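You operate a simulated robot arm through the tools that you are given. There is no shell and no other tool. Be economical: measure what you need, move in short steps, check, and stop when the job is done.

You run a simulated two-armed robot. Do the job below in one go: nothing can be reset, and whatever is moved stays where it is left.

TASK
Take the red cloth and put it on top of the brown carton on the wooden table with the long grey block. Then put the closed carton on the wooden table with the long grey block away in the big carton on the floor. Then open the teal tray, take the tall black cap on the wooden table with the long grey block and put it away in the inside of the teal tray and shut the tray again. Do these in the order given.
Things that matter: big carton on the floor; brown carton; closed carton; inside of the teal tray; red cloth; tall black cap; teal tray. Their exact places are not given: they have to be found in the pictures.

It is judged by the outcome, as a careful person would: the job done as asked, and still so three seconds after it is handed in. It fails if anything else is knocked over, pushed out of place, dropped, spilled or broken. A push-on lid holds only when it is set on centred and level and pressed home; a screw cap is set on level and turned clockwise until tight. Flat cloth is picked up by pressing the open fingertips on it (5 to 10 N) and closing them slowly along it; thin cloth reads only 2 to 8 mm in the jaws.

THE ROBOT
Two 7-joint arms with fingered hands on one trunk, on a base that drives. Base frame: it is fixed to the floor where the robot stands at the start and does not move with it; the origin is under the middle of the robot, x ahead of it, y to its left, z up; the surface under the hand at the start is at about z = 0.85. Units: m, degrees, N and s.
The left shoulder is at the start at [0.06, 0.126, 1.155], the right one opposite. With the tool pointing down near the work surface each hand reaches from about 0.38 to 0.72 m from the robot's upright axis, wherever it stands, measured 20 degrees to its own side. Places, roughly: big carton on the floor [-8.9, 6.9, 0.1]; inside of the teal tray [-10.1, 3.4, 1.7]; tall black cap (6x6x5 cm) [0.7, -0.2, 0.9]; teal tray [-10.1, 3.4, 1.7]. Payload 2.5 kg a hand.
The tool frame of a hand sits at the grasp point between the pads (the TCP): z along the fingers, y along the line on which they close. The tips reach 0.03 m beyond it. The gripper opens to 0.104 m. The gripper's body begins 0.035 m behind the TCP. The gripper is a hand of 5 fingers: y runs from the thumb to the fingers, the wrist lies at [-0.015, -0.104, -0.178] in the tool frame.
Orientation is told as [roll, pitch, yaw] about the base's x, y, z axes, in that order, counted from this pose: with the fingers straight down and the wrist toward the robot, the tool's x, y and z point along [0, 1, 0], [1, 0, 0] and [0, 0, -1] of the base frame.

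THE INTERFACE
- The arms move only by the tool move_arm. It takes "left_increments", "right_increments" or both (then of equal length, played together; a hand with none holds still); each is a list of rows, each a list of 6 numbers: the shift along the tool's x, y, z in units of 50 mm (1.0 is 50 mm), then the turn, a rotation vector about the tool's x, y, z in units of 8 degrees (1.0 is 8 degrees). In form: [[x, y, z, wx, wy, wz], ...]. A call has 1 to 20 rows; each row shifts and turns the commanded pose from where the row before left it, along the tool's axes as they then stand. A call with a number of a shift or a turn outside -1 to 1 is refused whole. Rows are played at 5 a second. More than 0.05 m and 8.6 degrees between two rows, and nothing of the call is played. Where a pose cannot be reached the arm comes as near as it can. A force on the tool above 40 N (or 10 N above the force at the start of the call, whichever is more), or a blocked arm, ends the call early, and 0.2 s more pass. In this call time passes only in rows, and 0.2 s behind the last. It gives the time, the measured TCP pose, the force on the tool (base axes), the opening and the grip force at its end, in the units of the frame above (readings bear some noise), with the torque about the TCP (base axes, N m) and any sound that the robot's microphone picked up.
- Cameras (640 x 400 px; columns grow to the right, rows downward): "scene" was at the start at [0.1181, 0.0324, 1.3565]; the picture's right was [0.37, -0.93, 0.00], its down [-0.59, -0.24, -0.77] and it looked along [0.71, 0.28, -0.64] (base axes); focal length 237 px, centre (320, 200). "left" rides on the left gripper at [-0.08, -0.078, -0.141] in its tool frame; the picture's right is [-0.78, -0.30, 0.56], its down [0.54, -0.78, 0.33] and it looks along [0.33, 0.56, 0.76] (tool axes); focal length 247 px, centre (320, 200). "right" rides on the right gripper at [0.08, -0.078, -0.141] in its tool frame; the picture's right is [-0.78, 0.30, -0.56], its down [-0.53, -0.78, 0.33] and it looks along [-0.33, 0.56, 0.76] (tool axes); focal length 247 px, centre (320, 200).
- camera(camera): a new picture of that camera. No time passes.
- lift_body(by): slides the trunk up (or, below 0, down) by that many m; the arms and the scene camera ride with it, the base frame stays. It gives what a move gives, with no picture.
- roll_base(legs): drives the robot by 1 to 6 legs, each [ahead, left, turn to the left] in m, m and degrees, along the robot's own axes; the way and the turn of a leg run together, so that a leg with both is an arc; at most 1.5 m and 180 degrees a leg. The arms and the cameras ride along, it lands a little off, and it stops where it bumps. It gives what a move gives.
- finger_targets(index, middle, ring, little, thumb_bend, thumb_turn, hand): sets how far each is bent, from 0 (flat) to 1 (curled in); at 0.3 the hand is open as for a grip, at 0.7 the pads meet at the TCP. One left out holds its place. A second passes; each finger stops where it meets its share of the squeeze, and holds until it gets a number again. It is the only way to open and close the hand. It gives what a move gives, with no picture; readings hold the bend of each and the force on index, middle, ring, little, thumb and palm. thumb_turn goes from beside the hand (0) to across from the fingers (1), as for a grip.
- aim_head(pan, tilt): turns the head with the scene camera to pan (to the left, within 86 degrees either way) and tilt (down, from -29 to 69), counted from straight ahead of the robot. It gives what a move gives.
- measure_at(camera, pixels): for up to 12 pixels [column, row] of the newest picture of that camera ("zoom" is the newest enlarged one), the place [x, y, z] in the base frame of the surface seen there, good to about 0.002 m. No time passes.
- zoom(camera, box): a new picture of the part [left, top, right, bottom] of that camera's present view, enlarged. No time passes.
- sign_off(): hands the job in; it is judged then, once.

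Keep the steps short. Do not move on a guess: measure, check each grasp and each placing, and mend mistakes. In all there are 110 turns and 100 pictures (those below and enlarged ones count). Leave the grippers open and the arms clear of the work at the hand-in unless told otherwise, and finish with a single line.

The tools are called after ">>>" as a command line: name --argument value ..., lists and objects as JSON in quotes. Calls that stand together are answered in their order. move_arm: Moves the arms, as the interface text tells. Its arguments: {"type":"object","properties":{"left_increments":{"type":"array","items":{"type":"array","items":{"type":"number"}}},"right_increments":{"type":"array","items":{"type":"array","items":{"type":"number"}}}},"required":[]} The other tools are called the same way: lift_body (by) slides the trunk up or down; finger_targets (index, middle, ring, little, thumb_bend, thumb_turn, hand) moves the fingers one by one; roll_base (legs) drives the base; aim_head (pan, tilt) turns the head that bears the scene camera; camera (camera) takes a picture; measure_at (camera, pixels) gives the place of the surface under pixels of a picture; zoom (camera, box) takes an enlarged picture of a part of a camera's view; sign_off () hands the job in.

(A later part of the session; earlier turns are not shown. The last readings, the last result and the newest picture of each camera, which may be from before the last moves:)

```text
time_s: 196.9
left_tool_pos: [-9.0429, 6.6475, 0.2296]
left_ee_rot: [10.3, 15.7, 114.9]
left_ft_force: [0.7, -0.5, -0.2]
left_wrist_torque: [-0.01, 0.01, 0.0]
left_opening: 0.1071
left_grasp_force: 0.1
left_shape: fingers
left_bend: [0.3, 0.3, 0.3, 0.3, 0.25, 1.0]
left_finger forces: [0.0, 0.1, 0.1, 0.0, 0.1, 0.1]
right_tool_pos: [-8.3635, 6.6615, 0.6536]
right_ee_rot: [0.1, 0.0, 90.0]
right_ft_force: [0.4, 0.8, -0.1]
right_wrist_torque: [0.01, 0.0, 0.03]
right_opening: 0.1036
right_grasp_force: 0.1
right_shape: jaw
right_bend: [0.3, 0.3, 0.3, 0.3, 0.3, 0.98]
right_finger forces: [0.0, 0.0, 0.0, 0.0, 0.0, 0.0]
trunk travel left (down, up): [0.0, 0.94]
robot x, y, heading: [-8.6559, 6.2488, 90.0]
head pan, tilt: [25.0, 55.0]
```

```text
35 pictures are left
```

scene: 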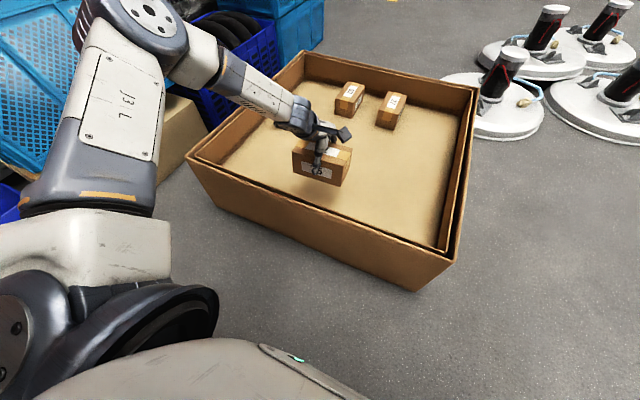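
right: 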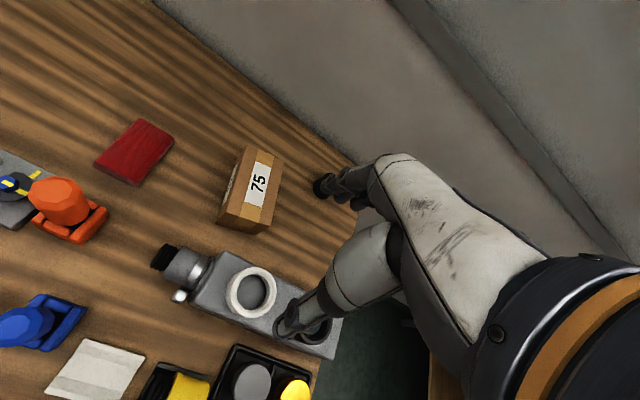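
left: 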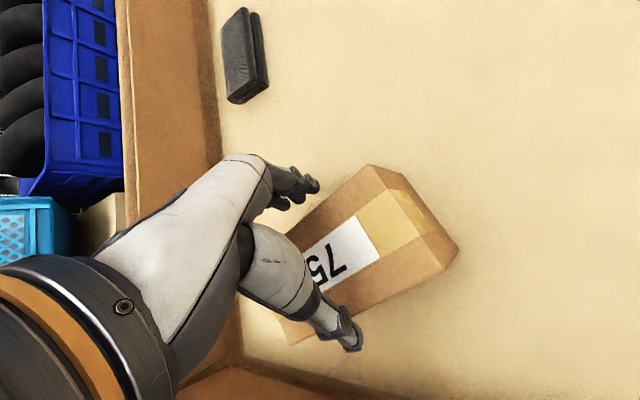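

Released and lying flat inside. I'll withdraw along the finger axis, level the hand, then raise the trunk and check.

>>> move_arm --left_increments '[[0, 0, -0.6, 0, 0, 0], [0, 0, -0.9, 0, 0, 0], [0, 0, -0.9, 0, 0, 0], [0, 0, -0.9, -0.7, -0.65, 0], [0, 0, -0.9, -0.7, -0.65, 0], [0, 0, -0.5, -0.6, 0, 0]]'

>>> lift_body --by 0.55

>>> camera --camera "scene"

```text
time_s: 198.3
left_tool_pos: [-9.0347, 6.7108, 0.4528]
left_ee_rot: [-0.4, -0.2, 113.8]
left_ft_force: [-0.1, -0.3, 0.1]
left_wrist_torque: [0.04, 0.0, -0.02]
left_opening: 0.1072
left_grasp_force: 0.1
left_shape: fingers
left_bend: [0.3, 0.3, 0.3, 0.3, 0.25, 1.0]
left_finger forces: [0.0, 0.0, 0.0, 0.1, 0.1, 0.0]
right_tool_pos: [-8.3627, 6.6604, 0.6537]
right_ee_rot: [0.1, -0.2, 90.1]
right_ft_force: [-0.3, -1.1, 0.2]
right_wrist_torque: [-0.01, 0.0, 0.0]
right_opening: 0.1038
right_grasp_force: 0.0
right_shape: jaw
right_bend: [0.3, 0.3, 0.3, 0.3, 0.3, 0.98]
right_finger forces: [0.1, 0.0, 0.0, 0.0, 0.0, 0.0]
trunk travel left (down, up): [0.0, 0.94]
robot x, y, heading: [-8.6533, 6.253, 89.8]
head pan, tilt: [25.0, 55.0]
```

```text
refused: 0.55 is not a number from -0.4 to 0.4
```

```text
34 pictures are left
```

scene: 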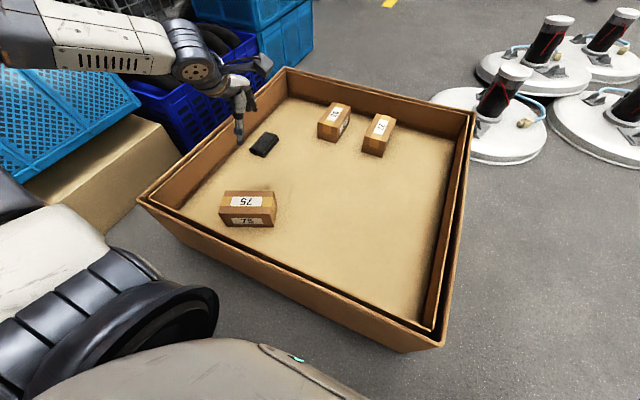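

The 75 carton lies flat in the big carton and nothing else moved. I'll raise the trunk, then drive back around the pallet and cord to the tray's rack bay.

>>> lift_body --by 0.4

>>> lift_body --by 0.4

>>> roll_base --legs '[[-0.35, 0, 0], [0, -1.1, 0], [-1.3, 0, 0], [-1.2, 0, 0], [0, 0, 90], [1.2, 0, 0]]'

>>> aim_head --pan 0 --tilt 5

>>> camera --camera "scene"

```text
time_s: 202.1
left_tool_pos: [-9.0358, 6.7101, 0.8531]
left_ee_rot: [-0.3, -0.1, 113.8]
left_ft_force: [0.0, 0.3, 0.1]
left_wrist_torque: [-0.02, 0.01, -0.02]
left_opening: 0.1071
left_grasp_force: 0.0
left_shape: fingers
left_bend: [0.3, 0.3, 0.3, 0.3, 0.25, 1.0]
left_finger forces: [0.0, 0.0, 0.0, 0.0, 0.0, 0.1]
right_tool_pos: [-8.3628, 6.6613, 1.0551]
right_ee_rot: [0.1, -0.1, 90.0]
right_ft_force: [-0.8, -0.7, 0.4]
right_wrist_torque: [0.01, 0.01, -0.04]
right_opening: 0.1036
right_grasp_force: 0.1
right_shape: jaw
right_bend: [0.3, 0.3, 0.3, 0.3, 0.3, 0.98]
right_finger forces: [0.1, 0.0, 0.0, 0.1, 0.1, 0.1]
trunk travel left (down, up): [-0.4, 0.54]
robot x, y, heading: [-8.6518, 6.2552, 90.3]
head pan, tilt: [25.0, 55.0]
```

```text
time_s: 205.9
left_tool_pos: [-9.0349, 6.71, 1.2529]
left_ee_rot: [-0.2, 0.0, 113.8]
left_ft_force: [1.0, -1.0, -0.4]
left_wrist_torque: [-0.01, 0.0, -0.01]
left_opening: 0.1072
left_grasp_force: 0.2
left_shape: fingers
left_bend: [0.3, 0.3, 0.3, 0.3, 0.25, 1.0]
left_finger forces: [0.0, 0.0, 0.0, 0.0, 0.0, 0.1]
right_tool_pos: [-8.3634, 6.6615, 1.4542]
right_ee_rot: [0.0, -0.1, 90.1]
right_ft_force: [-0.6, 0.1, -0.6]
right_wrist_torque: [0.01, 0.03, 0.03]
right_opening: 0.1039
right_grasp_force: 0.1
right_shape: jaw
right_bend: [0.3, 0.3, 0.3, 0.3, 0.3, 0.98]
right_finger forces: [0.0, 0.0, 0.1, 0.1, 0.0, 0.0]
trunk travel left (down, up): [-0.8, 0.14]
robot x, y, heading: [-8.6564, 6.2503, 90.2]
head pan, tilt: [25.0, 55.0]
```

```text
time_s: 234.8
left_tool_pos: [-9.201, 3.0075, 1.2532]
left_ee_rot: [-0.2, -0.1, -155.0]
left_ft_force: [-0.8, -0.4, 0.1]
left_wrist_torque: [0.0, 0.0, 0.0]
left_opening: 0.107
left_grasp_force: 0.1
left_shape: fingers
left_bend: [0.3, 0.3, 0.3, 0.3, 0.25, 1.0]
left_finger forces: [0.1, 0.0, 0.1, 0.1, 0.0, 0.0]
right_tool_pos: [-9.1639, 3.6814, 1.4542]
right_ee_rot: [0.0, -0.1, -178.9]
right_ft_force: [0.6, 0.3, 0.8]
right_wrist_torque: [0.03, 0.03, 0.0]
right_opening: 0.1039
right_grasp_force: 0.0
right_shape: jaw
right_bend: [0.3, 0.3, 0.3, 0.3, 0.3, 0.98]
right_finger forces: [0.0, 0.0, 0.0, 0.0, 0.0, 0.0]
trunk travel left (down, up): [-0.8, 0.14]
robot x, y, heading: [-8.7516, 3.3997, -179.1]
head pan, tilt: [25.0, 55.0]
```

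```text
time_s: 236.0
left_tool_pos: [-9.2014, 3.0086, 1.2528]
left_ee_rot: [-0.3, -0.1, -155.0]
left_ft_force: [-0.1, -0.4, 0.2]
left_wrist_torque: [-0.01, 0.01, 0.05]
left_opening: 0.1071
left_grasp_force: 0.0
left_shape: fingers
left_bend: [0.3, 0.3, 0.3, 0.3, 0.25, 1.0]
left_finger forces: [0.0, 0.1, 0.0, 0.1, 0.0, 0.1]
right_tool_pos: [-9.1643, 3.6819, 1.4555]
right_ee_rot: [0.1, -0.1, -178.9]
right_ft_force: [-1.0, -0.1, -0.2]
right_wrist_torque: [0.06, 0.03, -0.01]
right_opening: 0.1035
right_grasp_force: 0.1
right_shape: jaw
right_bend: [0.3, 0.3, 0.3, 0.3, 0.3, 0.98]
right_finger forces: [0.0, 0.0, 0.0, 0.0, 0.0, 0.0]
trunk travel left (down, up): [-0.8, 0.14]
robot x, y, heading: [-8.7524, 3.4031, -179.1]
head pan, tilt: [0.0, 5.0]
```

```text
33 pictures are left
```

scene: 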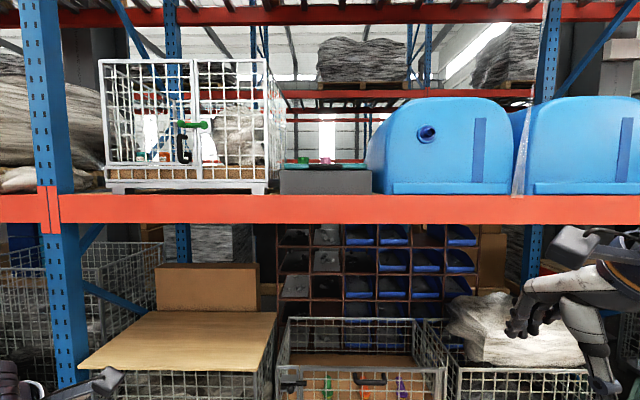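

The tray is the teal top on the grey block at (325,172). I'll raise the trunk to the top, drive closer and look down at it.

>>> lift_body --by 0.14

>>> roll_base --legs '[[0.5, 0, -0.9]]'

>>> aim_head --pan 0 --tilt 12

>>> zoom --camera "scene" --box '[200, 110, 440, 260]'

```text
time_s: 237.7
left_tool_pos: [-9.2015, 3.0088, 1.3927]
left_ee_rot: [-0.4, -0.1, -155.0]
left_ft_force: [-0.5, -0.3, -0.2]
left_wrist_torque: [0.04, -0.02, 0.03]
left_opening: 0.1074
left_grasp_force: 0.1
left_shape: fingers
left_bend: [0.3, 0.3, 0.3, 0.3, 0.25, 1.0]
left_finger forces: [0.1, 0.0, 0.1, 0.0, 0.1, 0.0]
right_tool_pos: [-9.1661, 3.6813, 1.5942]
right_ee_rot: [0.0, -0.1, -178.9]
right_ft_force: [-0.3, -0.1, 0.5]
right_wrist_torque: [-0.04, -0.02, 0.0]
right_opening: 0.1035
right_grasp_force: 0.1
right_shape: jaw
right_bend: [0.3, 0.3, 0.3, 0.3, 0.3, 0.98]
right_finger forces: [0.1, 0.1, 0.0, 0.1, 0.0, 0.0]
trunk travel left (down, up): [-0.94, 0.0]
robot x, y, heading: [-8.7508, 3.3971, -179.1]
head pan, tilt: [0.0, 5.0]
```

```text
time_s: 240.6
left_tool_pos: [-9.7068, 3.0113, 1.3927]
left_ee_rot: [-0.4, -0.3, -155.8]
left_ft_force: [0.0, 0.3, -0.3]
left_wrist_torque: [-0.02, -0.01, -0.02]
left_opening: 0.1071
left_grasp_force: 0.0
left_shape: fingers
left_bend: [0.3, 0.3, 0.3, 0.3, 0.25, 1.0]
left_finger forces: [0.0, 0.0, 0.0, 0.0, 0.0, 0.0]
right_tool_pos: [-9.6581, 3.6832, 1.5962]
right_ee_rot: [0.1, -0.2, -180.0]
right_ft_force: [-0.6, -0.2, -0.4]
right_wrist_torque: [0.02, 0.0, 0.0]
right_opening: 0.1036
right_grasp_force: 0.1
right_shape: jaw
right_bend: [0.3, 0.3, 0.3, 0.3, 0.3, 0.98]
right_finger forces: [0.0, 0.0, 0.0, 0.1, 0.1, 0.0]
trunk travel left (down, up): [-0.94, 0.0]
robot x, y, heading: [-9.2496, 3.3969, -179.9]
head pan, tilt: [0.0, 5.0]
```

```text
time_s: 241.3
left_tool_pos: [-9.7069, 3.0114, 1.3923]
left_ee_rot: [-0.3, -0.1, -155.9]
left_ft_force: [0.1, 0.6, -0.1]
left_wrist_torque: [0.01, -0.03, -0.02]
left_opening: 0.1073
left_grasp_force: 0.0
left_shape: fingers
left_bend: [0.3, 0.3, 0.3, 0.3, 0.25, 1.0]
left_finger forces: [0.0, 0.0, 0.1, 0.0, 0.0, 0.0]
right_tool_pos: [-9.6594, 3.6838, 1.5948]
right_ee_rot: [0.1, 0.1, -179.9]
right_ft_force: [-0.3, -0.1, -1.2]
right_wrist_torque: [-0.03, 0.02, 0.01]
right_opening: 0.1038
right_grasp_force: 0.0
right_shape: jaw
right_bend: [0.3, 0.3, 0.3, 0.3, 0.3, 0.98]
right_finger forces: [0.0, 0.0, 0.0, 0.0, 0.1, 0.0]
trunk travel left (down, up): [-0.94, 0.0]
robot x, y, heading: [-9.2477, 3.3934, -180.1]
head pan, tilt: [0.0, 12.0]
```

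```text
2.67 times, centred on (320, 185) of scene
```

zoom: 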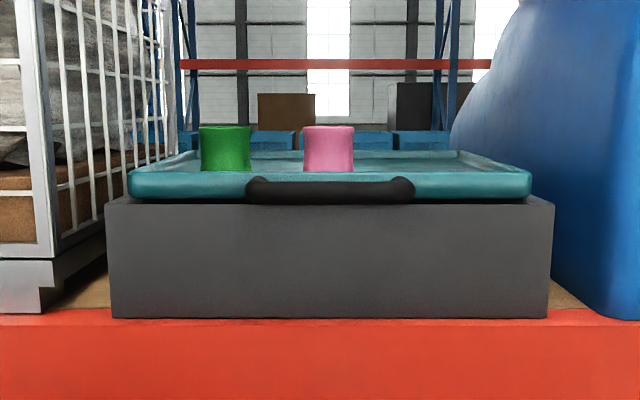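

It's a shallow teal tray with a rim and black front handle, on a grey base, with a green and a pink cap already inside. I'll measure its geometry.

>>> measure_at --camera "zoom" --pixels '[[330, 190], [255, 188], [408, 188], [330, 178], [140, 180], [520, 180], [330, 155], [330, 230], [330, 310], [225, 150], [328, 145], [420, 165]]'

>>> zoom --camera "scene" --box '[270, 165, 370, 200]'

```text
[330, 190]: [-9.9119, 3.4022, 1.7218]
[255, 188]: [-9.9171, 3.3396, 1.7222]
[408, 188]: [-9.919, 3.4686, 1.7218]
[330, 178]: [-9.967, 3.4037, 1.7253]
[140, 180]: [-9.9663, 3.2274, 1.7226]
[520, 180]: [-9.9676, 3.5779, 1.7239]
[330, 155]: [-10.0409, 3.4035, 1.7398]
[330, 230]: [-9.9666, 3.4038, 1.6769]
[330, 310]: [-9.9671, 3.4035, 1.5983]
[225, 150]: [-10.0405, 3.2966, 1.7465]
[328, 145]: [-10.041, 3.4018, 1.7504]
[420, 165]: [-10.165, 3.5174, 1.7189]
```

```text
6.40 times, centred on (320, 182) of scene
```

zoom: 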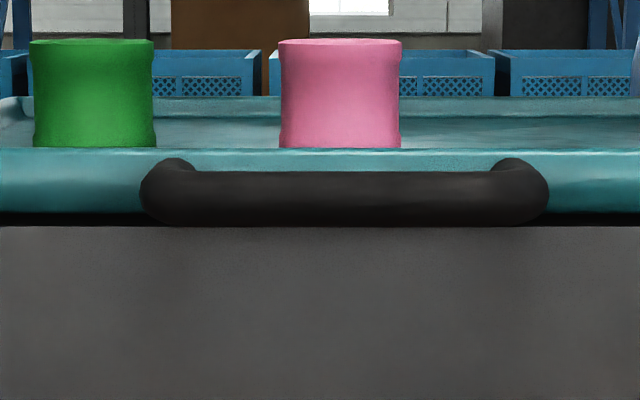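

The handle bar runs y 3.335–3.47, centred near x −9.924, z 1.722, with a gap of about 3 cm behind it. I'll tip the right hand so its fingers point forward and bring it in front of the bar, keeping about 25 cm of distance for now.

>>> move_arm --right_increments '[[0.56, 0, 0, -1, 0, 0], [0.56, 0, 0, -1, 0, 0], [0.56, 0, 0, -1, 0, 0], [0.56, 0, 0, -1, 0, 0], [0.56, 0, 0, -1, 0, 0], [0.56, 0, 0, -1, 0, 0], [0.56, 0, 0, -1, 0, 0], [0.56, 0, 0, -1, 0, 0], [0.56, 0, 0, -1, 0, 0], [0.56, 0, 0, -1, 0, 0]]'

>>> camera --camera "scene"

```text
time_s: 243.5
left_tool_pos: [-9.7076, 3.0101, 1.3929]
left_ee_rot: [-0.4, -0.2, -155.8]
left_ft_force: [-0.2, 0.0, 0.1]
left_wrist_torque: [-0.01, 0.04, 0.0]
left_opening: 0.107
left_grasp_force: 0.1
left_shape: fingers
left_bend: [0.3, 0.3, 0.3, 0.3, 0.25, 1.0]
left_finger forces: [0.1, 0.1, 0.1, 0.0, 0.1, 0.1]
right_tool_pos: [-9.6843, 3.3935, 1.6089]
right_ee_rot: [-0.1, -80.2, -179.7]
right_ft_force: [0.0, -0.3, 0.1]
right_wrist_torque: [-0.01, 0.02, 0.04]
right_opening: 0.1035
right_grasp_force: 0.0
right_shape: jaw
right_bend: [0.3, 0.3, 0.3, 0.3, 0.3, 0.98]
right_finger forces: [0.0, 0.1, 0.1, 0.0, 0.0, 0.1]
right hand out of reach, approached as far as the arm can: row 5, 6, 7
trunk travel left (down, up): [-0.94, 0.0]
robot x, y, heading: [-9.2496, 3.3949, -179.9]
head pan, tilt: [0.0, 12.0]
```

```text
30 pictures are left
```

scene: 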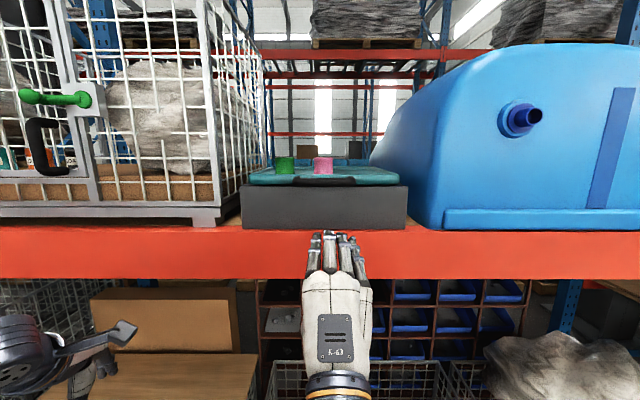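

Now raise the hand to handle height, then approach to just short of the bar.

>>> move_arm --right_increments '[[0, 0.74, -0.13, 0, 0, 0], [0, 0.74, -0.13, 0, 0, 0], [0, 0.74, -0.13, 0, 0, 0], [0, 0.136, 0.788, 0, 0, 0], [0, 0.136, 0.788, 0, 0, 0], [0, 0.136, 0.788, 0, 0, 0], [0, 0.136, 0.788, 0, 0, 0], [0, 0.136, 0.788, 0, 0, 0]]'

>>> camera --camera "right"

```text
time_s: 245.3
left_tool_pos: [-9.707, 3.0119, 1.3928]
left_ee_rot: [-0.3, -0.1, -155.9]
left_ft_force: [-0.3, -1.5, -0.9]
left_wrist_torque: [0.0, -0.01, 0.0]
left_opening: 0.1074
left_grasp_force: 0.1
left_shape: fingers
left_bend: [0.3, 0.3, 0.3, 0.3, 0.25, 1.0]
left_finger forces: [0.0, 0.1, 0.0, 0.0, 0.0, 0.1]
right_tool_pos: [-9.8857, 3.396, 1.7242]
right_ee_rot: [0.3, -80.1, 180.0]
right_ft_force: [0.7, 0.1, -0.2]
right_wrist_torque: [0.0, -0.01, 0.0]
right_opening: 0.1037
right_grasp_force: 0.0
right_shape: jaw
right_bend: [0.3, 0.3, 0.3, 0.3, 0.3, 0.98]
right_finger forces: [0.1, 0.0, 0.0, 0.1, 0.0, 0.0]
trunk travel left (down, up): [-0.94, 0.0]
robot x, y, heading: [-9.2562, 3.3917, -180.0]
head pan, tilt: [0.0, 12.0]
```

```text
29 pictures are left
```

right: 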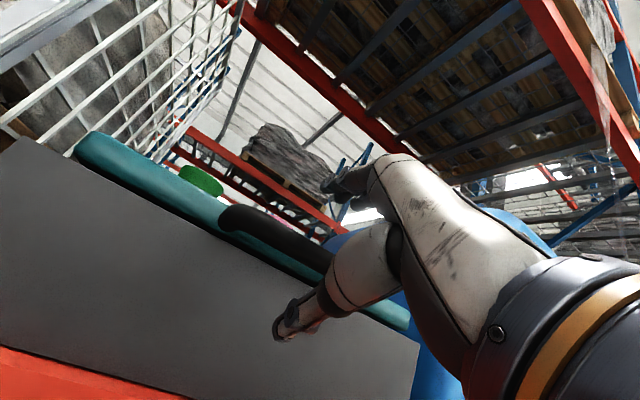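

The thumb is below the bar and the fingers above it. I'll go 3.6 cm further and close gently on the bar.

>>> move_arm --right_increments '[[0, 0.06, 0.36, 0, 0, 0], [0, 0.03, 0.36, 0, 0, 0]]'

>>> finger_targets --hand "right" --index 0.65 --middle 0.65 --ring 0.65 --little 0.65 --thumb_bend 0.65

>>> zoom --camera "scene" --box '[220, 110, 440, 250]'

```text
time_s: 245.9
left_tool_pos: [-9.7078, 3.0113, 1.3925]
left_ee_rot: [-0.3, 0.0, -155.8]
left_ft_force: [0.4, -0.2, 0.4]
left_wrist_torque: [0.0, 0.01, 0.03]
left_opening: 0.1071
left_grasp_force: 0.0
left_shape: fingers
left_bend: [0.3, 0.3, 0.3, 0.3, 0.25, 1.0]
left_finger forces: [0.1, 0.0, 0.0, 0.0, 0.0, 0.1]
right_tool_pos: [-9.9222, 3.396, 1.7217]
right_ee_rot: [0.2, -80.1, 180.1]
right_ft_force: [0.3, -0.9, 0.0]
right_wrist_torque: [-0.02, 0.03, 0.01]
right_opening: 0.1034
right_grasp_force: 0.0
right_shape: jaw
right_bend: [0.3, 0.3, 0.3, 0.3, 0.3, 0.98]
right_finger forces: [0.0, 0.0, 0.0, 0.1, 0.0, 0.0]
trunk travel left (down, up): [-0.94, 0.0]
robot x, y, heading: [-9.2503, 3.3937, -179.6]
head pan, tilt: [0.0, 12.0]
```

```text
time_s: 246.9
left_tool_pos: [-9.7073, 3.0118, 1.3935]
left_ee_rot: [-0.3, 0.0, -155.9]
left_ft_force: [0.0, 0.2, 0.3]
left_wrist_torque: [0.0, 0.04, 0.0]
left_opening: 0.107
left_grasp_force: 0.1
left_shape: fingers
left_bend: [0.3, 0.3, 0.3, 0.3, 0.25, 1.0]
left_finger forces: [0.0, 0.1, 0.0, 0.1, 0.0, 0.0]
right_tool_pos: [-9.9217, 3.396, 1.7227]
right_ee_rot: [0.2, -80.1, 179.8]
right_ft_force: [0.5, 0.1, -0.6]
right_wrist_torque: [0.01, -0.01, 0.03]
right_opening: 0.0145
right_grasp_force: 0.5
right_shape: fingers
right_bend: [0.65, 0.65, 0.65, 0.65, 0.64, 0.98]
right_finger forces: [0.0, 0.1, 0.1, 0.1, 0.7, 0.0]
trunk travel left (down, up): [-0.94, 0.0]
robot x, y, heading: [-9.2502, 3.3931, -179.8]
head pan, tilt: [0.0, 12.0]
```

```text
2.86 times, centred on (330, 180) of scene
```

zoom: 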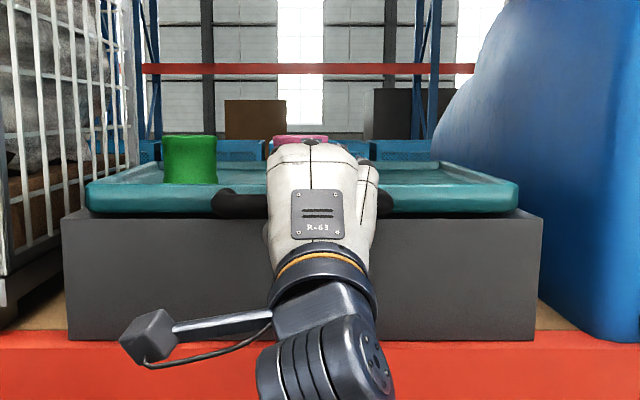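

Nearly closed on the bar. I'll tighten a bit, then pull slowly toward me.

>>> finger_targets --hand "right" --index 0.8 --middle 0.8 --ring 0.8 --little 0.8 --thumb_bend 0.75

>>> move_arm --right_increments '[[0, -0.04, -0.2, 0, 0, 0], [0, -0.05, -0.3, 0, 0, 0], [0, -0.05, -0.3, 0, 0, 0], [0, -0.05, -0.3, 0, 0, 0]]'

>>> zoom --camera "scene" --box '[220, 110, 440, 250]'

```text
time_s: 247.9
left_tool_pos: [-9.7067, 3.0116, 1.3937]
left_ee_rot: [-0.3, -0.1, -155.9]
left_ft_force: [-0.8, 0.0, 0.3]
left_wrist_torque: [0.0, -0.01, 0.0]
left_opening: 0.1068
left_grasp_force: 0.1
left_shape: fingers
left_bend: [0.3, 0.3, 0.3, 0.3, 0.25, 1.0]
left_finger forces: [0.0, 0.1, 0.1, 0.0, 0.0, 0.0]
right_tool_pos: [-9.9209, 3.3956, 1.7211]
right_ee_rot: [0.5, -80.1, 179.6]
right_ft_force: [2.1, 0.9, -1.9]
right_wrist_torque: [0.07, -0.15, 0.32]
right_opening: 0.0001
right_grasp_force: 13.4
right_shape: fingers
right_bend: [0.77, 0.8, 0.8, 0.79, 0.71, 0.97]
right_finger forces: [0.0, 0.1, 0.1, 8.1, 17.2, 0.0]
trunk travel left (down, up): [-0.94, 0.0]
robot x, y, heading: [-9.2525, 3.3939, -179.8]
head pan, tilt: [0.0, 12.0]
```

```text
time_s: 248.9
left_tool_pos: [-9.708, 3.0111, 1.3926]
left_ee_rot: [-0.2, -0.2, -155.9]
left_ft_force: [-0.3, 0.2, 0.2]
left_wrist_torque: [-0.03, 0.01, -0.02]
left_opening: 0.1069
left_grasp_force: 0.1
left_shape: fingers
left_bend: [0.3, 0.3, 0.3, 0.3, 0.25, 1.0]
left_finger forces: [0.1, 0.0, 0.0, 0.0, 0.1, 0.1]
right_tool_pos: [-9.8643, 3.398, 1.724]
right_ee_rot: [-0.3, -80.2, 179.9]
right_ft_force: [-1.6, -4.1, -7.7]
right_wrist_torque: [-0.08, -0.03, 0.44]
right_opening: 0.0
right_grasp_force: 14.5
right_shape: fingers
right_bend: [0.78, 0.8, 0.8, 0.78, 0.71, 0.97]
right_finger forces: [0.0, 0.1, 0.1, 10.7, 18.6, 0.0]
trunk travel left (down, up): [-0.94, 0.0]
robot x, y, heading: [-9.2505, 3.395, -180.1]
head pan, tilt: [0.0, 12.0]
```

```text
2.86 times, centred on (330, 180) of scene
```

zoom: 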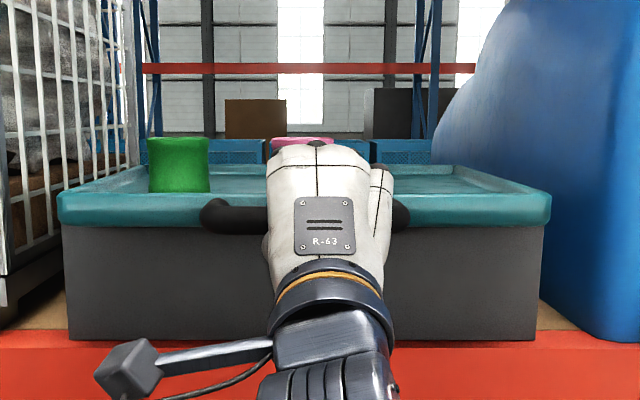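

The tray slides out smoothly, 5.5 cm so far. Pulling another 10 cm while watching the forces.

>>> move_arm --right_increments '[[0, -0.07, -0.4, 0, 0, 0], [0, -0.07, -0.4, 0, 0, 0], [0, -0.07, -0.4, 0, 0, 0], [0, -0.07, -0.4, 0, 0, 0], [0, -0.07, -0.4, 0, 0, 0]]'

>>> camera --camera "scene"

>>> measure_at --camera "scene" --pixels '[[255, 195], [280, 180], [375, 180], [400, 195], [360, 172], [310, 165], [281, 165], [250, 225]]'

```text
time_s: 250.1
left_tool_pos: [-9.7079, 3.0079, 1.3921]
left_ee_rot: [-0.5, 0.0, -155.9]
left_ft_force: [0.1, 0.1, -0.3]
left_wrist_torque: [0.0, -0.01, 0.01]
left_opening: 0.1073
left_grasp_force: 0.1
left_shape: fingers
left_bend: [0.3, 0.3, 0.3, 0.3, 0.25, 1.0]
left_finger forces: [0.0, 0.0, 0.0, 0.1, 0.1, 0.0]
right_tool_pos: [-9.767, 3.4047, 1.7276]
right_ee_rot: [-10.4, -81.2, -171.9]
right_ft_force: [-0.8, -15.6, -14.9]
right_wrist_torque: [-0.02, 0.07, 0.24]
right_opening: 0.0044
right_grasp_force: 17.0
right_shape: fingers
right_bend: [0.8, 0.8, 0.8, 0.78, 0.71, 0.92]
right_finger forces: [0.1, 0.1, 0.0, 10.6, 23.6, 0.0]
trunk travel left (down, up): [-0.94, 0.0]
robot x, y, heading: [-9.2496, 3.3935, -180.1]
head pan, tilt: [0.0, 12.0]
```

```text
26 pictures are left
```

scene: 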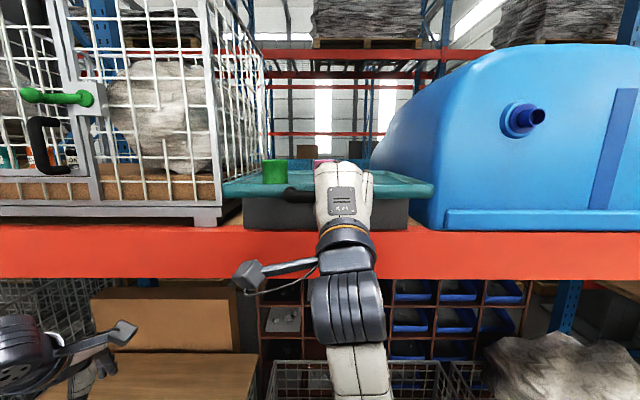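

```text
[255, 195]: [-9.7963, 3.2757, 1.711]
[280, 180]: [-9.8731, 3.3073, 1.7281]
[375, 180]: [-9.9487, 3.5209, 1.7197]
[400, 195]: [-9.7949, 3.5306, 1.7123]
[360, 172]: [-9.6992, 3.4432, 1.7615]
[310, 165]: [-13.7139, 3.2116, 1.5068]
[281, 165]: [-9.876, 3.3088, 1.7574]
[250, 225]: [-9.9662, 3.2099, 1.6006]
```

The tray is open by 17 cm (front at x −9.795). Side force is building from the wrist, so I'll release the handle and withdraw.

>>> finger_targets --hand "right" --index 0.3 --middle 0.3 --ring 0.3 --little 0.3 --thumb_bend 0.3

>>> move_arm --right_increments '[[0, 0, -0.6, 0, 0, 0], [0, 0, -0.8, 0, 0, 0]]'

>>> roll_base --legs '[[-0.5, 0, 0]]'

>>> aim_head --pan 0 --tilt 10

>>> camera --camera "scene"

```text
time_s: 251.1
left_tool_pos: [-9.7074, 3.0118, 1.3914]
left_ee_rot: [-0.3, 0.0, -155.9]
left_ft_force: [0.5, -0.5, 0.0]
left_wrist_torque: [-0.01, 0.01, 0.01]
left_opening: 0.1074
left_grasp_force: 0.0
left_shape: fingers
left_bend: [0.3, 0.3, 0.3, 0.3, 0.25, 1.0]
left_finger forces: [0.0, 0.0, 0.0, 0.1, 0.0, 0.1]
right_tool_pos: [-9.7684, 3.41, 1.7244]
right_ee_rot: [-11.2, -80.9, -171.4]
right_ft_force: [-0.3, 0.6, 0.1]
right_wrist_torque: [-0.01, 0.0, -0.02]
right_opening: 0.1025
right_grasp_force: 0.0
right_shape: fingers
right_bend: [0.3, 0.3, 0.3, 0.3, 0.3, 0.97]
right_finger forces: [0.0, 0.1, 0.1, 0.0, 0.1, 0.0]
trunk travel left (down, up): [-0.94, 0.0]
robot x, y, heading: [-9.2539, 3.3947, -180.0]
head pan, tilt: [0.0, 12.0]
```

```text
time_s: 251.7
left_tool_pos: [-9.7061, 3.0115, 1.3934]
left_ee_rot: [-0.4, -0.1, -155.9]
left_ft_force: [0.6, 0.2, 0.0]
left_wrist_torque: [0.06, 0.0, 0.04]
left_opening: 0.1068
left_grasp_force: 0.1
left_shape: fingers
left_bend: [0.3, 0.3, 0.3, 0.3, 0.25, 1.0]
left_finger forces: [0.0, 0.1, 0.1, 0.1, 0.0, 0.0]
right_tool_pos: [-9.6953, 3.4064, 1.742]
right_ee_rot: [-4.1, -81.5, -178.2]
right_ft_force: [0.5, 0.2, 0.2]
right_wrist_torque: [0.0, -0.01, -0.03]
right_opening: 0.1031
right_grasp_force: 0.0
right_shape: fingers
right_bend: [0.3, 0.3, 0.3, 0.3, 0.3, 0.97]
right_finger forces: [0.0, 0.0, 0.0, 0.1, 0.0, 0.1]
trunk travel left (down, up): [-0.94, 0.0]
robot x, y, heading: [-9.249, 3.3952, -180.1]
head pan, tilt: [0.0, 12.0]
```

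```text
time_s: 254.6
left_tool_pos: [-9.206, 3.0128, 1.392]
left_ee_rot: [-0.3, -0.2, -155.8]
left_ft_force: [0.4, -0.7, -0.2]
left_wrist_torque: [-0.02, 0.03, 0.02]
left_opening: 0.1073
left_grasp_force: 0.1
left_shape: fingers
left_bend: [0.3, 0.3, 0.3, 0.3, 0.25, 1.0]
left_finger forces: [0.0, 0.0, 0.0, 0.1, 0.0, 0.1]
right_tool_pos: [-9.1991, 3.4027, 1.7335]
right_ee_rot: [-10.0, -80.7, -172.0]
right_ft_force: [0.5, 0.3, -0.3]
right_wrist_torque: [0.01, 0.04, 0.03]
right_opening: 0.1029
right_grasp_force: 0.1
right_shape: fingers
right_bend: [0.3, 0.3, 0.3, 0.3, 0.3, 0.97]
right_finger forces: [0.0, 0.1, 0.0, 0.1, 0.0, 0.0]
trunk travel left (down, up): [-0.94, 0.0]
robot x, y, heading: [-8.7512, 3.3923, -179.7]
head pan, tilt: [0.0, 12.0]
```

```text
time_s: 255.2
left_tool_pos: [-9.2047, 3.0123, 1.395]
left_ee_rot: [-0.4, -0.1, -155.8]
left_ft_force: [-0.3, -0.3, 1.3]
left_wrist_torque: [-0.02, 0.0, 0.03]
left_opening: 0.107
left_grasp_force: 0.1
left_shape: fingers
left_bend: [0.3, 0.3, 0.3, 0.3, 0.25, 1.0]
left_finger forces: [0.0, 0.0, 0.1, 0.1, 0.0, 0.1]
right_tool_pos: [-9.1973, 3.4045, 1.7345]
right_ee_rot: [-11.2, -80.8, -171.1]
right_ft_force: [-0.1, 0.5, -1.2]
right_wrist_torque: [0.01, 0.01, -0.01]
right_opening: 0.1028
right_grasp_force: 0.1
right_shape: fingers
right_bend: [0.3, 0.3, 0.3, 0.3, 0.3, 0.97]
right_finger forces: [0.0, 0.0, 0.0, 0.0, 0.1, 0.0]
trunk travel left (down, up): [-0.94, 0.0]
robot x, y, heading: [-8.7508, 3.3946, -179.9]
head pan, tilt: [0.0, 10.0]
```

```text
25 pictures are left
```

scene: 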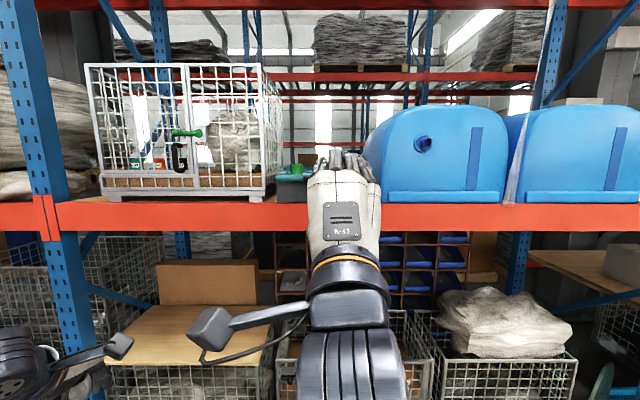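

The tray stays open. Now back for the cap: I'll lower the trunk to normal, turn the right hand fingers-down, raise the left a bit, and drive back the known way in reverse.

>>> lift_body --by -0.39

>>> move_arm --right_increments '[[-0.5, 0, 0, 1, 0, 0], [-0.5, 0, 0, 1, 0, 0], [-0.5, 0, 0, 1, 0, 0], [-0.5, 0, 0, 1, 0, 0], [-0.5, 0, 0, 1, 0, 0], [0, 0, 0, 1, 0, 0], [0, 0, 0, 1, 0, 0], [0, 0, 0, 1, 0, 0], [0, 0, 0, 1, 0, 0], [0, 0, 0, 1, 0, 0]]' --left_increments '[[0, 0, -0.4, 0, 0, 0], [0, 0, -0.4, 0, 0, 0], [0, 0, -0.4, 0, 0, 0], [0, 0, -0.4, 0, 0, 0], [0, 0, -0.4, 0, 0, 0], [0, 0, -0.4, 0, 0, 0], [0, 0, -0.4, 0, 0, 0], [0, 0, -0.4, 0, 0, 0], [0, 0, -0.4, 0, 0, 0], [0, 0, -0.4, 0, 0, 0]]'

>>> roll_base --legs '[[-1.05, 0, 0], [0, 1.5, 0], [0, 0.655, 0], [-1.1, 0, 0], [-1.1, 0, 0]]'

```text
time_s: 259.0
left_tool_pos: [-9.2064, 3.0124, 1.003]
left_ee_rot: [-0.3, -0.2, -155.9]
left_ft_force: [-0.9, -0.7, 0.6]
left_wrist_torque: [-0.02, -0.01, 0.0]
left_opening: 0.107
left_grasp_force: 0.1
left_shape: fingers
left_bend: [0.3, 0.3, 0.3, 0.3, 0.25, 1.0]
left_finger forces: [0.0, 0.0, 0.0, 0.0, 0.0, 0.1]
right_tool_pos: [-9.1999, 3.4032, 1.343]
right_ee_rot: [-11.2, -80.7, -171.1]
right_ft_force: [-0.9, -0.2, 0.8]
right_wrist_torque: [-0.03, 0.01, 0.0]
right_opening: 0.1029
right_grasp_force: 0.1
right_shape: fingers
right_bend: [0.3, 0.3, 0.3, 0.3, 0.3, 0.97]
right_finger forces: [0.0, 0.1, 0.0, 0.0, 0.1, 0.0]
trunk travel left (down, up): [-0.55, 0.39]
robot x, y, heading: [-8.751, 3.3975, -180.0]
head pan, tilt: [0.0, 10.0]
```

```text
time_s: 261.2
left_tool_pos: [-9.2034, 3.0067, 1.19]
left_ee_rot: [-2.6, 1.4, -155.5]
left_ft_force: [0.3, -1.0, -0.7]
left_wrist_torque: [-0.03, 0.01, 0.01]
left_opening: 0.1072
left_grasp_force: 0.2
left_shape: fingers
left_bend: [0.3, 0.3, 0.3, 0.3, 0.25, 1.0]
left_finger forces: [0.1, 0.0, 0.1, 0.0, 0.1, 0.0]
right_tool_pos: [-9.2525, 3.5381, 1.3574]
right_ee_rot: [-1.6, -1.0, 178.2]
right_ft_force: [-0.3, -0.1, -0.6]
right_wrist_torque: [0.01, 0.01, 0.02]
right_opening: 0.1029
right_grasp_force: 0.2
right_shape: fingers
right_bend: [0.3, 0.3, 0.3, 0.3, 0.3, 0.97]
right_finger forces: [0.0, 0.0, 0.1, 0.0, 0.1, 0.0]
right hand out of reach, approached as far as the arm can: row 5, 6, 7, 8
trunk travel left (down, up): [-0.55, 0.39]
robot x, y, heading: [-8.7557, 3.3963, -179.8]
head pan, tilt: [0.0, 10.0]
```

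```text
time_s: 287.4
left_tool_pos: [-5.9215, 0.8565, 1.1887]
left_ee_rot: [-0.3, 1.4, -155.4]
left_ft_force: [-0.7, 0.0, 0.3]
left_wrist_torque: [0.0, -0.01, -0.01]
left_opening: 0.107
left_grasp_force: 0.1
left_shape: fingers
left_bend: [0.3, 0.3, 0.3, 0.3, 0.25, 1.0]
left_finger forces: [0.0, 0.0, 0.0, 0.0, 0.0, 0.0]
right_tool_pos: [-5.9721, 1.3839, 1.3573]
right_ee_rot: [-1.6, -0.9, 178.6]
right_ft_force: [0.4, -0.5, -0.6]
right_wrist_torque: [-0.01, -0.03, -0.02]
right_opening: 0.1026
right_grasp_force: 0.1
right_shape: fingers
right_bend: [0.3, 0.3, 0.3, 0.3, 0.3, 0.97]
right_finger forces: [0.1, 0.0, 0.0, 0.0, 0.1, 0.0]
trunk travel left (down, up): [-0.55, 0.39]
robot x, y, heading: [-5.4707, 1.2461, -179.1]
head pan, tilt: [0.0, 10.0]
```

On track at (−5.47, 1.25). I'll continue through the gap and back to the wooden table, then turn to face it.

>>> roll_base --legs '[[-0.2, 1.14, -0.9], [-1.5, 0, 0], [-1.5, 0, 0], [-1.4, 0, 0], [0, 0, 180]]'

>>> aim_head --pan 0 --tilt 40

>>> camera --camera "scene"

```text
time_s: 321.4
left_tool_pos: [-0.3402, 0.305, 1.1874]
left_ee_rot: [-0.1, 1.8, 17.8]
left_ft_force: [-0.2, -0.2, 0.4]
left_wrist_torque: [-0.02, -0.04, -0.01]
left_opening: 0.1071
left_grasp_force: 0.0
left_shape: fingers
left_bend: [0.3, 0.3, 0.3, 0.3, 0.25, 1.0]
left_finger forces: [0.1, 0.0, 0.0, 0.0, 0.1, 0.0]
right_tool_pos: [-0.3549, -0.2245, 1.3583]
right_ee_rot: [-1.6, -0.9, -8.2]
right_ft_force: [-0.2, -0.1, 0.4]
right_wrist_torque: [0.0, -0.01, -0.01]
right_opening: 0.1028
right_grasp_force: 0.1
right_shape: fingers
right_bend: [0.3, 0.3, 0.3, 0.3, 0.3, 0.97]
right_finger forces: [0.1, 0.1, 0.0, 0.0, 0.0, 0.2]
trunk travel left (down, up): [-0.55, 0.39]
robot x, y, heading: [-0.8373, -0.0298, -6.1]
head pan, tilt: [0.0, 10.0]
```

```text
time_s: 322.4
left_tool_pos: [-0.3428, 0.305, 1.1869]
left_ee_rot: [0.0, 1.9, 17.9]
left_ft_force: [-0.2, -0.5, -1.0]
left_wrist_torque: [0.0, -0.01, 0.0]
left_opening: 0.1071
left_grasp_force: 0.0
left_shape: fingers
left_bend: [0.3, 0.3, 0.3, 0.3, 0.25, 1.0]
left_finger forces: [0.0, 0.1, 0.1, 0.0, 0.1, 0.1]
right_tool_pos: [-0.3551, -0.2256, 1.357]
right_ee_rot: [-1.6, -1.0, -8.3]
right_ft_force: [-0.3, 0.7, -0.1]
right_wrist_torque: [0.02, -0.04, 0.01]
right_opening: 0.103
right_grasp_force: 0.1
right_shape: fingers
right_bend: [0.3, 0.3, 0.3, 0.3, 0.3, 0.97]
right_finger forces: [0.1, 0.1, 0.1, 0.1, 0.1, 0.0]
trunk travel left (down, up): [-0.55, 0.39]
robot x, y, heading: [-0.8356, -0.0307, -6.4]
head pan, tilt: [0.0, 40.0]
```

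```text
24 pictures are left
```

scene: 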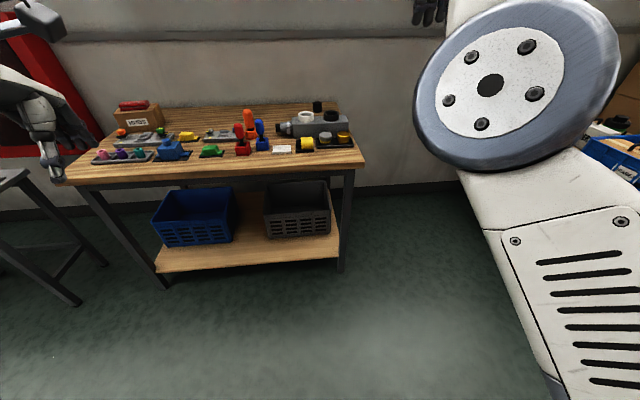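

The cloth is still on the HUBS carton and the cap is at its place. Driving up to the table.

>>> roll_base --legs '[[0.86, 0.1, 6.4]]'

>>> move_arm --right_increments '[[0, 0, 0.9, 0, 0, 0], [0, 0, 0.9, 0, 0, 0], [0, 0, 0.9, 0, 0, 0], [0, 0, 0.9, 0, 0, 0]]'

>>> aim_head --pan -15 --tilt 40

>>> camera --camera "scene"

```text
time_s: 326.9
left_tool_pos: [0.471, 0.4231, 1.1871]
left_ee_rot: [-0.1, 2.0, 24.9]
left_ft_force: [0.1, 0.6, 0.0]
left_wrist_torque: [0.02, 0.0, -0.02]
left_opening: 0.107
left_grasp_force: 0.1
left_shape: fingers
left_bend: [0.3, 0.3, 0.3, 0.3, 0.25, 1.0]
left_finger forces: [0.0, 0.0, 0.1, 0.0, 0.0, 0.1]
right_tool_pos: [0.523, -0.1054, 1.3563]
right_ee_rot: [-1.6, -0.8, -1.2]
right_ft_force: [0.3, -0.4, -0.6]
right_wrist_torque: [-0.01, 0.03, -0.02]
right_opening: 0.103
right_grasp_force: 0.0
right_shape: fingers
right_bend: [0.3, 0.3, 0.3, 0.3, 0.3, 0.97]
right_finger forces: [0.0, 0.1, 0.0, 0.1, 0.0, 0.0]
trunk travel left (down, up): [-0.55, 0.39]
robot x, y, heading: [0.0206, 0.0316, 0.8]
head pan, tilt: [0.0, 40.0]
```

```text
time_s: 327.9
left_tool_pos: [0.47, 0.4222, 1.1859]
left_ee_rot: [-0.1, 1.9, 24.8]
left_ft_force: [-0.6, -0.1, 0.3]
left_wrist_torque: [-0.02, 0.0, -0.02]
left_opening: 0.1071
left_grasp_force: 0.0
left_shape: fingers
left_bend: [0.3, 0.3, 0.3, 0.3, 0.25, 1.0]
left_finger forces: [0.0, 0.0, 0.0, 0.0, 0.0, 0.0]
right_tool_pos: [0.5577, -0.1215, 1.1888]
right_ee_rot: [-1.6, -0.9, -1.2]
right_ft_force: [1.2, -0.4, 0.2]
right_wrist_torque: [0.0, -0.02, -0.03]
right_opening: 0.103
right_grasp_force: 0.1
right_shape: fingers
right_bend: [0.3, 0.3, 0.3, 0.3, 0.3, 0.97]
right_finger forces: [0.0, 0.0, 0.0, 0.0, 0.0, 0.0]
right hand out of reach, approached as far as the arm can: row 1, 2, 3
trunk travel left (down, up): [-0.55, 0.39]
robot x, y, heading: [0.0222, 0.0307, 1.1]
head pan, tilt: [0.0, 40.0]
```

```text
time_s: 328.7
left_tool_pos: [0.4699, 0.4221, 1.186]
left_ee_rot: [-0.1, 2.1, 24.8]
left_ft_force: [-0.5, 1.0, -0.7]
left_wrist_torque: [-0.05, 0.01, -0.02]
left_opening: 0.1071
left_grasp_force: 0.1
left_shape: fingers
left_bend: [0.3, 0.3, 0.3, 0.3, 0.25, 1.0]
left_finger forces: [0.1, 0.0, 0.0, 0.0, 0.1, 0.1]
right_tool_pos: [0.5583, -0.1217, 1.1892]
right_ee_rot: [-1.6, -0.9, -1.2]
right_ft_force: [0.3, -0.4, -0.1]
right_wrist_torque: [-0.02, -0.01, -0.07]
right_opening: 0.1029
right_grasp_force: 0.2
right_shape: fingers
right_bend: [0.3, 0.3, 0.3, 0.3, 0.3, 0.97]
right_finger forces: [0.0, 0.0, 0.0, 0.0, 0.0, 0.0]
trunk travel left (down, up): [-0.55, 0.39]
robot x, y, heading: [0.0168, 0.0312, 0.8]
head pan, tilt: [-15.0, 40.0]
```

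```text
23 pictures are left
```

scene: 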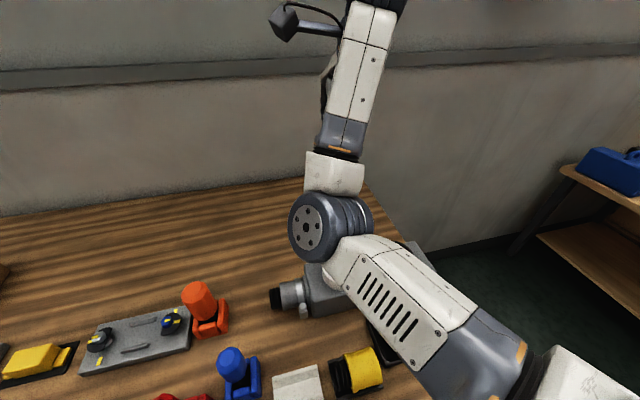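

The right arm is in an elbow-down posture, with the elbow hanging near the grey block. I'll stop lowering, check the clearance, and raise it again.

>>> measure_at --camera "scene" --pixels '[[315, 230], [340, 250], [350, 215], [335, 275], [400, 300]]'

>>> move_arm --right_increments '[[0, -0.3, -0.8, 0, 0, 0], [0, -0.3, -0.8, 0, 0, 0], [0, -0.3, -0.8, 0, 0, 0], [0, -0.3, -0.8, 0, 0, 0]]'

```text
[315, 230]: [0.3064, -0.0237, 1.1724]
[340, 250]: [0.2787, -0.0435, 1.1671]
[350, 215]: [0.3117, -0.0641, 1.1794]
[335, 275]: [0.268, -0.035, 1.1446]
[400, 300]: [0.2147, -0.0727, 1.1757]
```

```text
time_s: 329.7
left_tool_pos: [0.4666, 0.4209, 1.1871]
left_ee_rot: [0.0, 1.7, 24.9]
left_ft_force: [-1.6, 0.7, -0.4]
left_wrist_torque: [-0.02, 0.02, -0.01]
left_opening: 0.1073
left_grasp_force: 0.1
left_shape: fingers
left_bend: [0.3, 0.3, 0.3, 0.3, 0.25, 1.0]
left_finger forces: [0.0, 0.0, 0.1, 0.1, 0.0, 0.1]
right_tool_pos: [0.5127, -0.1241, 1.3516]
right_ee_rot: [-1.6, -0.9, -1.3]
right_ft_force: [-0.3, -0.6, -0.6]
right_wrist_torque: [-0.03, 0.01, 0.03]
right_opening: 0.103
right_grasp_force: 0.0
right_shape: fingers
right_bend: [0.3, 0.3, 0.3, 0.3, 0.3, 0.97]
right_finger forces: [0.0, 0.0, 0.0, 0.0, 0.0, 0.1]
right hand out of reach, approached as far as the arm can: row 1, 2
trunk travel left (down, up): [-0.55, 0.39]
robot x, y, heading: [0.0182, 0.0306, 1.1]
head pan, tilt: [-15.0, 40.0]
```

The elbow is at z 1.17, so it's clear. The left arm has the better posture for the cap, so I'll slide right 0.4 m and use the left hand.

>>> roll_base --legs '[[0.02, -0.4, -0.8]]'

>>> aim_head --pan 10 --tilt 40

>>> camera --camera "scene"

```text
time_s: 331.2
left_tool_pos: [0.4661, 0.246, 1.1871]
left_ee_rot: [-0.2, 1.7, 24.5]
left_ft_force: [-0.2, 0.3, -0.3]
left_wrist_torque: [-0.02, -0.01, 0.0]
left_opening: 0.1069
left_grasp_force: 0.1
left_shape: fingers
left_bend: [0.3, 0.3, 0.3, 0.3, 0.25, 1.0]
left_finger forces: [0.0, 0.0, 0.0, 0.0, 0.0, 0.0]
right_tool_pos: [0.5051, -0.2999, 1.3509]
right_ee_rot: [-1.6, -1.0, -1.8]
right_ft_force: [-1.3, -0.3, -0.1]
right_wrist_torque: [0.01, -0.04, 0.0]
right_opening: 0.1029
right_grasp_force: 0.1
right_shape: fingers
right_bend: [0.3, 0.3, 0.3, 0.3, 0.3, 0.98]
right_finger forces: [0.0, 0.0, 0.0, 0.1, 0.0, 0.1]
trunk travel left (down, up): [-0.55, 0.39]
robot x, y, heading: [0.0142, -0.1419, 0.2]
head pan, tilt: [-15.0, 40.0]
stopped in leg 1: the robot was blocked; the commanded pose is now the measured one
```

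```text
time_s: 332.1
left_tool_pos: [0.4698, 0.2466, 1.1856]
left_ee_rot: [-0.2, 2.0, 24.4]
left_ft_force: [-0.7, 0.0, -0.1]
left_wrist_torque: [-0.01, -0.04, 0.0]
left_opening: 0.1072
left_grasp_force: 0.1
left_shape: fingers
left_bend: [0.3, 0.3, 0.3, 0.3, 0.25, 1.0]
left_finger forces: [0.0, 0.0, 0.0, 0.1, 0.1, 0.0]
right_tool_pos: [0.5082, -0.3006, 1.3487]
right_ee_rot: [-1.5, -0.8, -1.8]
right_ft_force: [-0.3, 0.3, 0.1]
right_wrist_torque: [-0.02, 0.01, -0.01]
right_opening: 0.1028
right_grasp_force: 0.1
right_shape: fingers
right_bend: [0.3, 0.3, 0.3, 0.3, 0.3, 0.98]
right_finger forces: [0.0, 0.0, 0.0, 0.1, 0.0, 0.0]
trunk travel left (down, up): [-0.55, 0.39]
robot x, y, heading: [0.012, -0.1405, 0.3]
head pan, tilt: [10.0, 40.0]
```

```text
22 pictures are left
```

scene: 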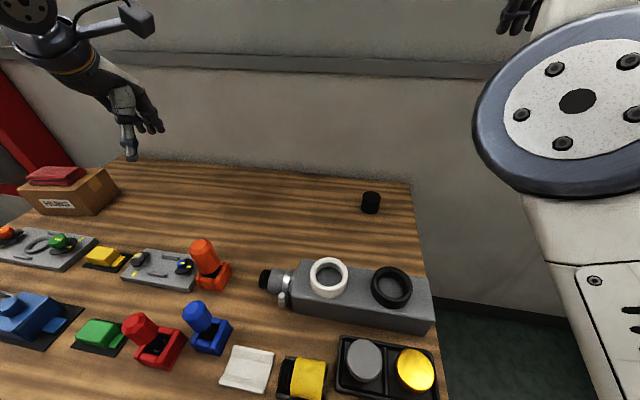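

The base met a table leg at y −0.14. The scene is undisturbed. I'll slide back left a little and turn 30° right, which puts the cap in the left hand's best zone.

>>> roll_base --legs '[[0, 0.06, 0], [0, 0, -30]]'

>>> aim_head --pan 20 --tilt 40

>>> zoom --camera "scene" --box '[200, 80, 440, 230]'

```text
time_s: 334.6
left_tool_pos: [0.6018, 0.0271, 1.1853]
left_ee_rot: [-0.1, 2.0, -5.7]
left_ft_force: [0.1, -0.1, -0.1]
left_wrist_torque: [0.01, 0.02, -0.04]
left_opening: 0.1069
left_grasp_force: 0.1
left_shape: fingers
left_bend: [0.3, 0.3, 0.3, 0.3, 0.25, 1.0]
left_finger forces: [0.0, 0.1, 0.0, 0.0, 0.0, 0.1]
right_tool_pos: [0.3614, -0.4643, 1.3489]
right_ee_rot: [-1.4, -0.8, -31.8]
right_ft_force: [0.2, -0.3, -0.4]
right_wrist_torque: [0.03, 0.02, 0.02]
right_opening: 0.1033
right_grasp_force: 0.1
right_shape: fingers
right_bend: [0.3, 0.3, 0.3, 0.3, 0.3, 0.98]
right_finger forces: [0.0, 0.1, 0.0, 0.0, 0.0, 0.0]
trunk travel left (down, up): [-0.55, 0.39]
robot x, y, heading: [0.0155, -0.0769, -29.8]
head pan, tilt: [10.0, 40.0]
```

```text
time_s: 335.3
left_tool_pos: [0.6021, 0.0265, 1.1856]
left_ee_rot: [-0.1, 2.0, -5.7]
left_ft_force: [-0.9, 0.9, 0.7]
left_wrist_torque: [0.0, 0.02, -0.01]
left_opening: 0.1072
left_grasp_force: 0.1
left_shape: fingers
left_bend: [0.3, 0.3, 0.3, 0.3, 0.25, 1.0]
left_finger forces: [0.0, 0.0, 0.1, 0.0, 0.1, 0.2]
right_tool_pos: [0.3608, -0.465, 1.3489]
right_ee_rot: [-1.5, -0.8, -31.9]
right_ft_force: [-0.6, 0.0, 0.1]
right_wrist_torque: [0.0, -0.01, 0.0]
right_opening: 0.1031
right_grasp_force: 0.2
right_shape: fingers
right_bend: [0.3, 0.3, 0.3, 0.3, 0.3, 0.98]
right_finger forces: [0.0, 0.0, 0.1, 0.1, 0.0, 0.0]
trunk travel left (down, up): [-0.55, 0.39]
robot x, y, heading: [0.015, -0.08, -30.1]
head pan, tilt: [20.0, 40.0]
```

```text
2.67 times, centred on (320, 155) of scene
```

zoom: 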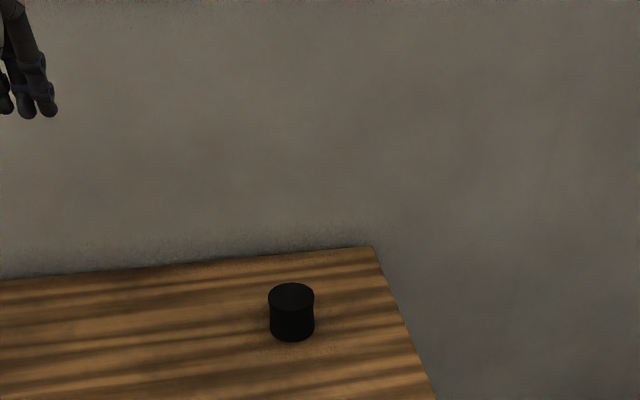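

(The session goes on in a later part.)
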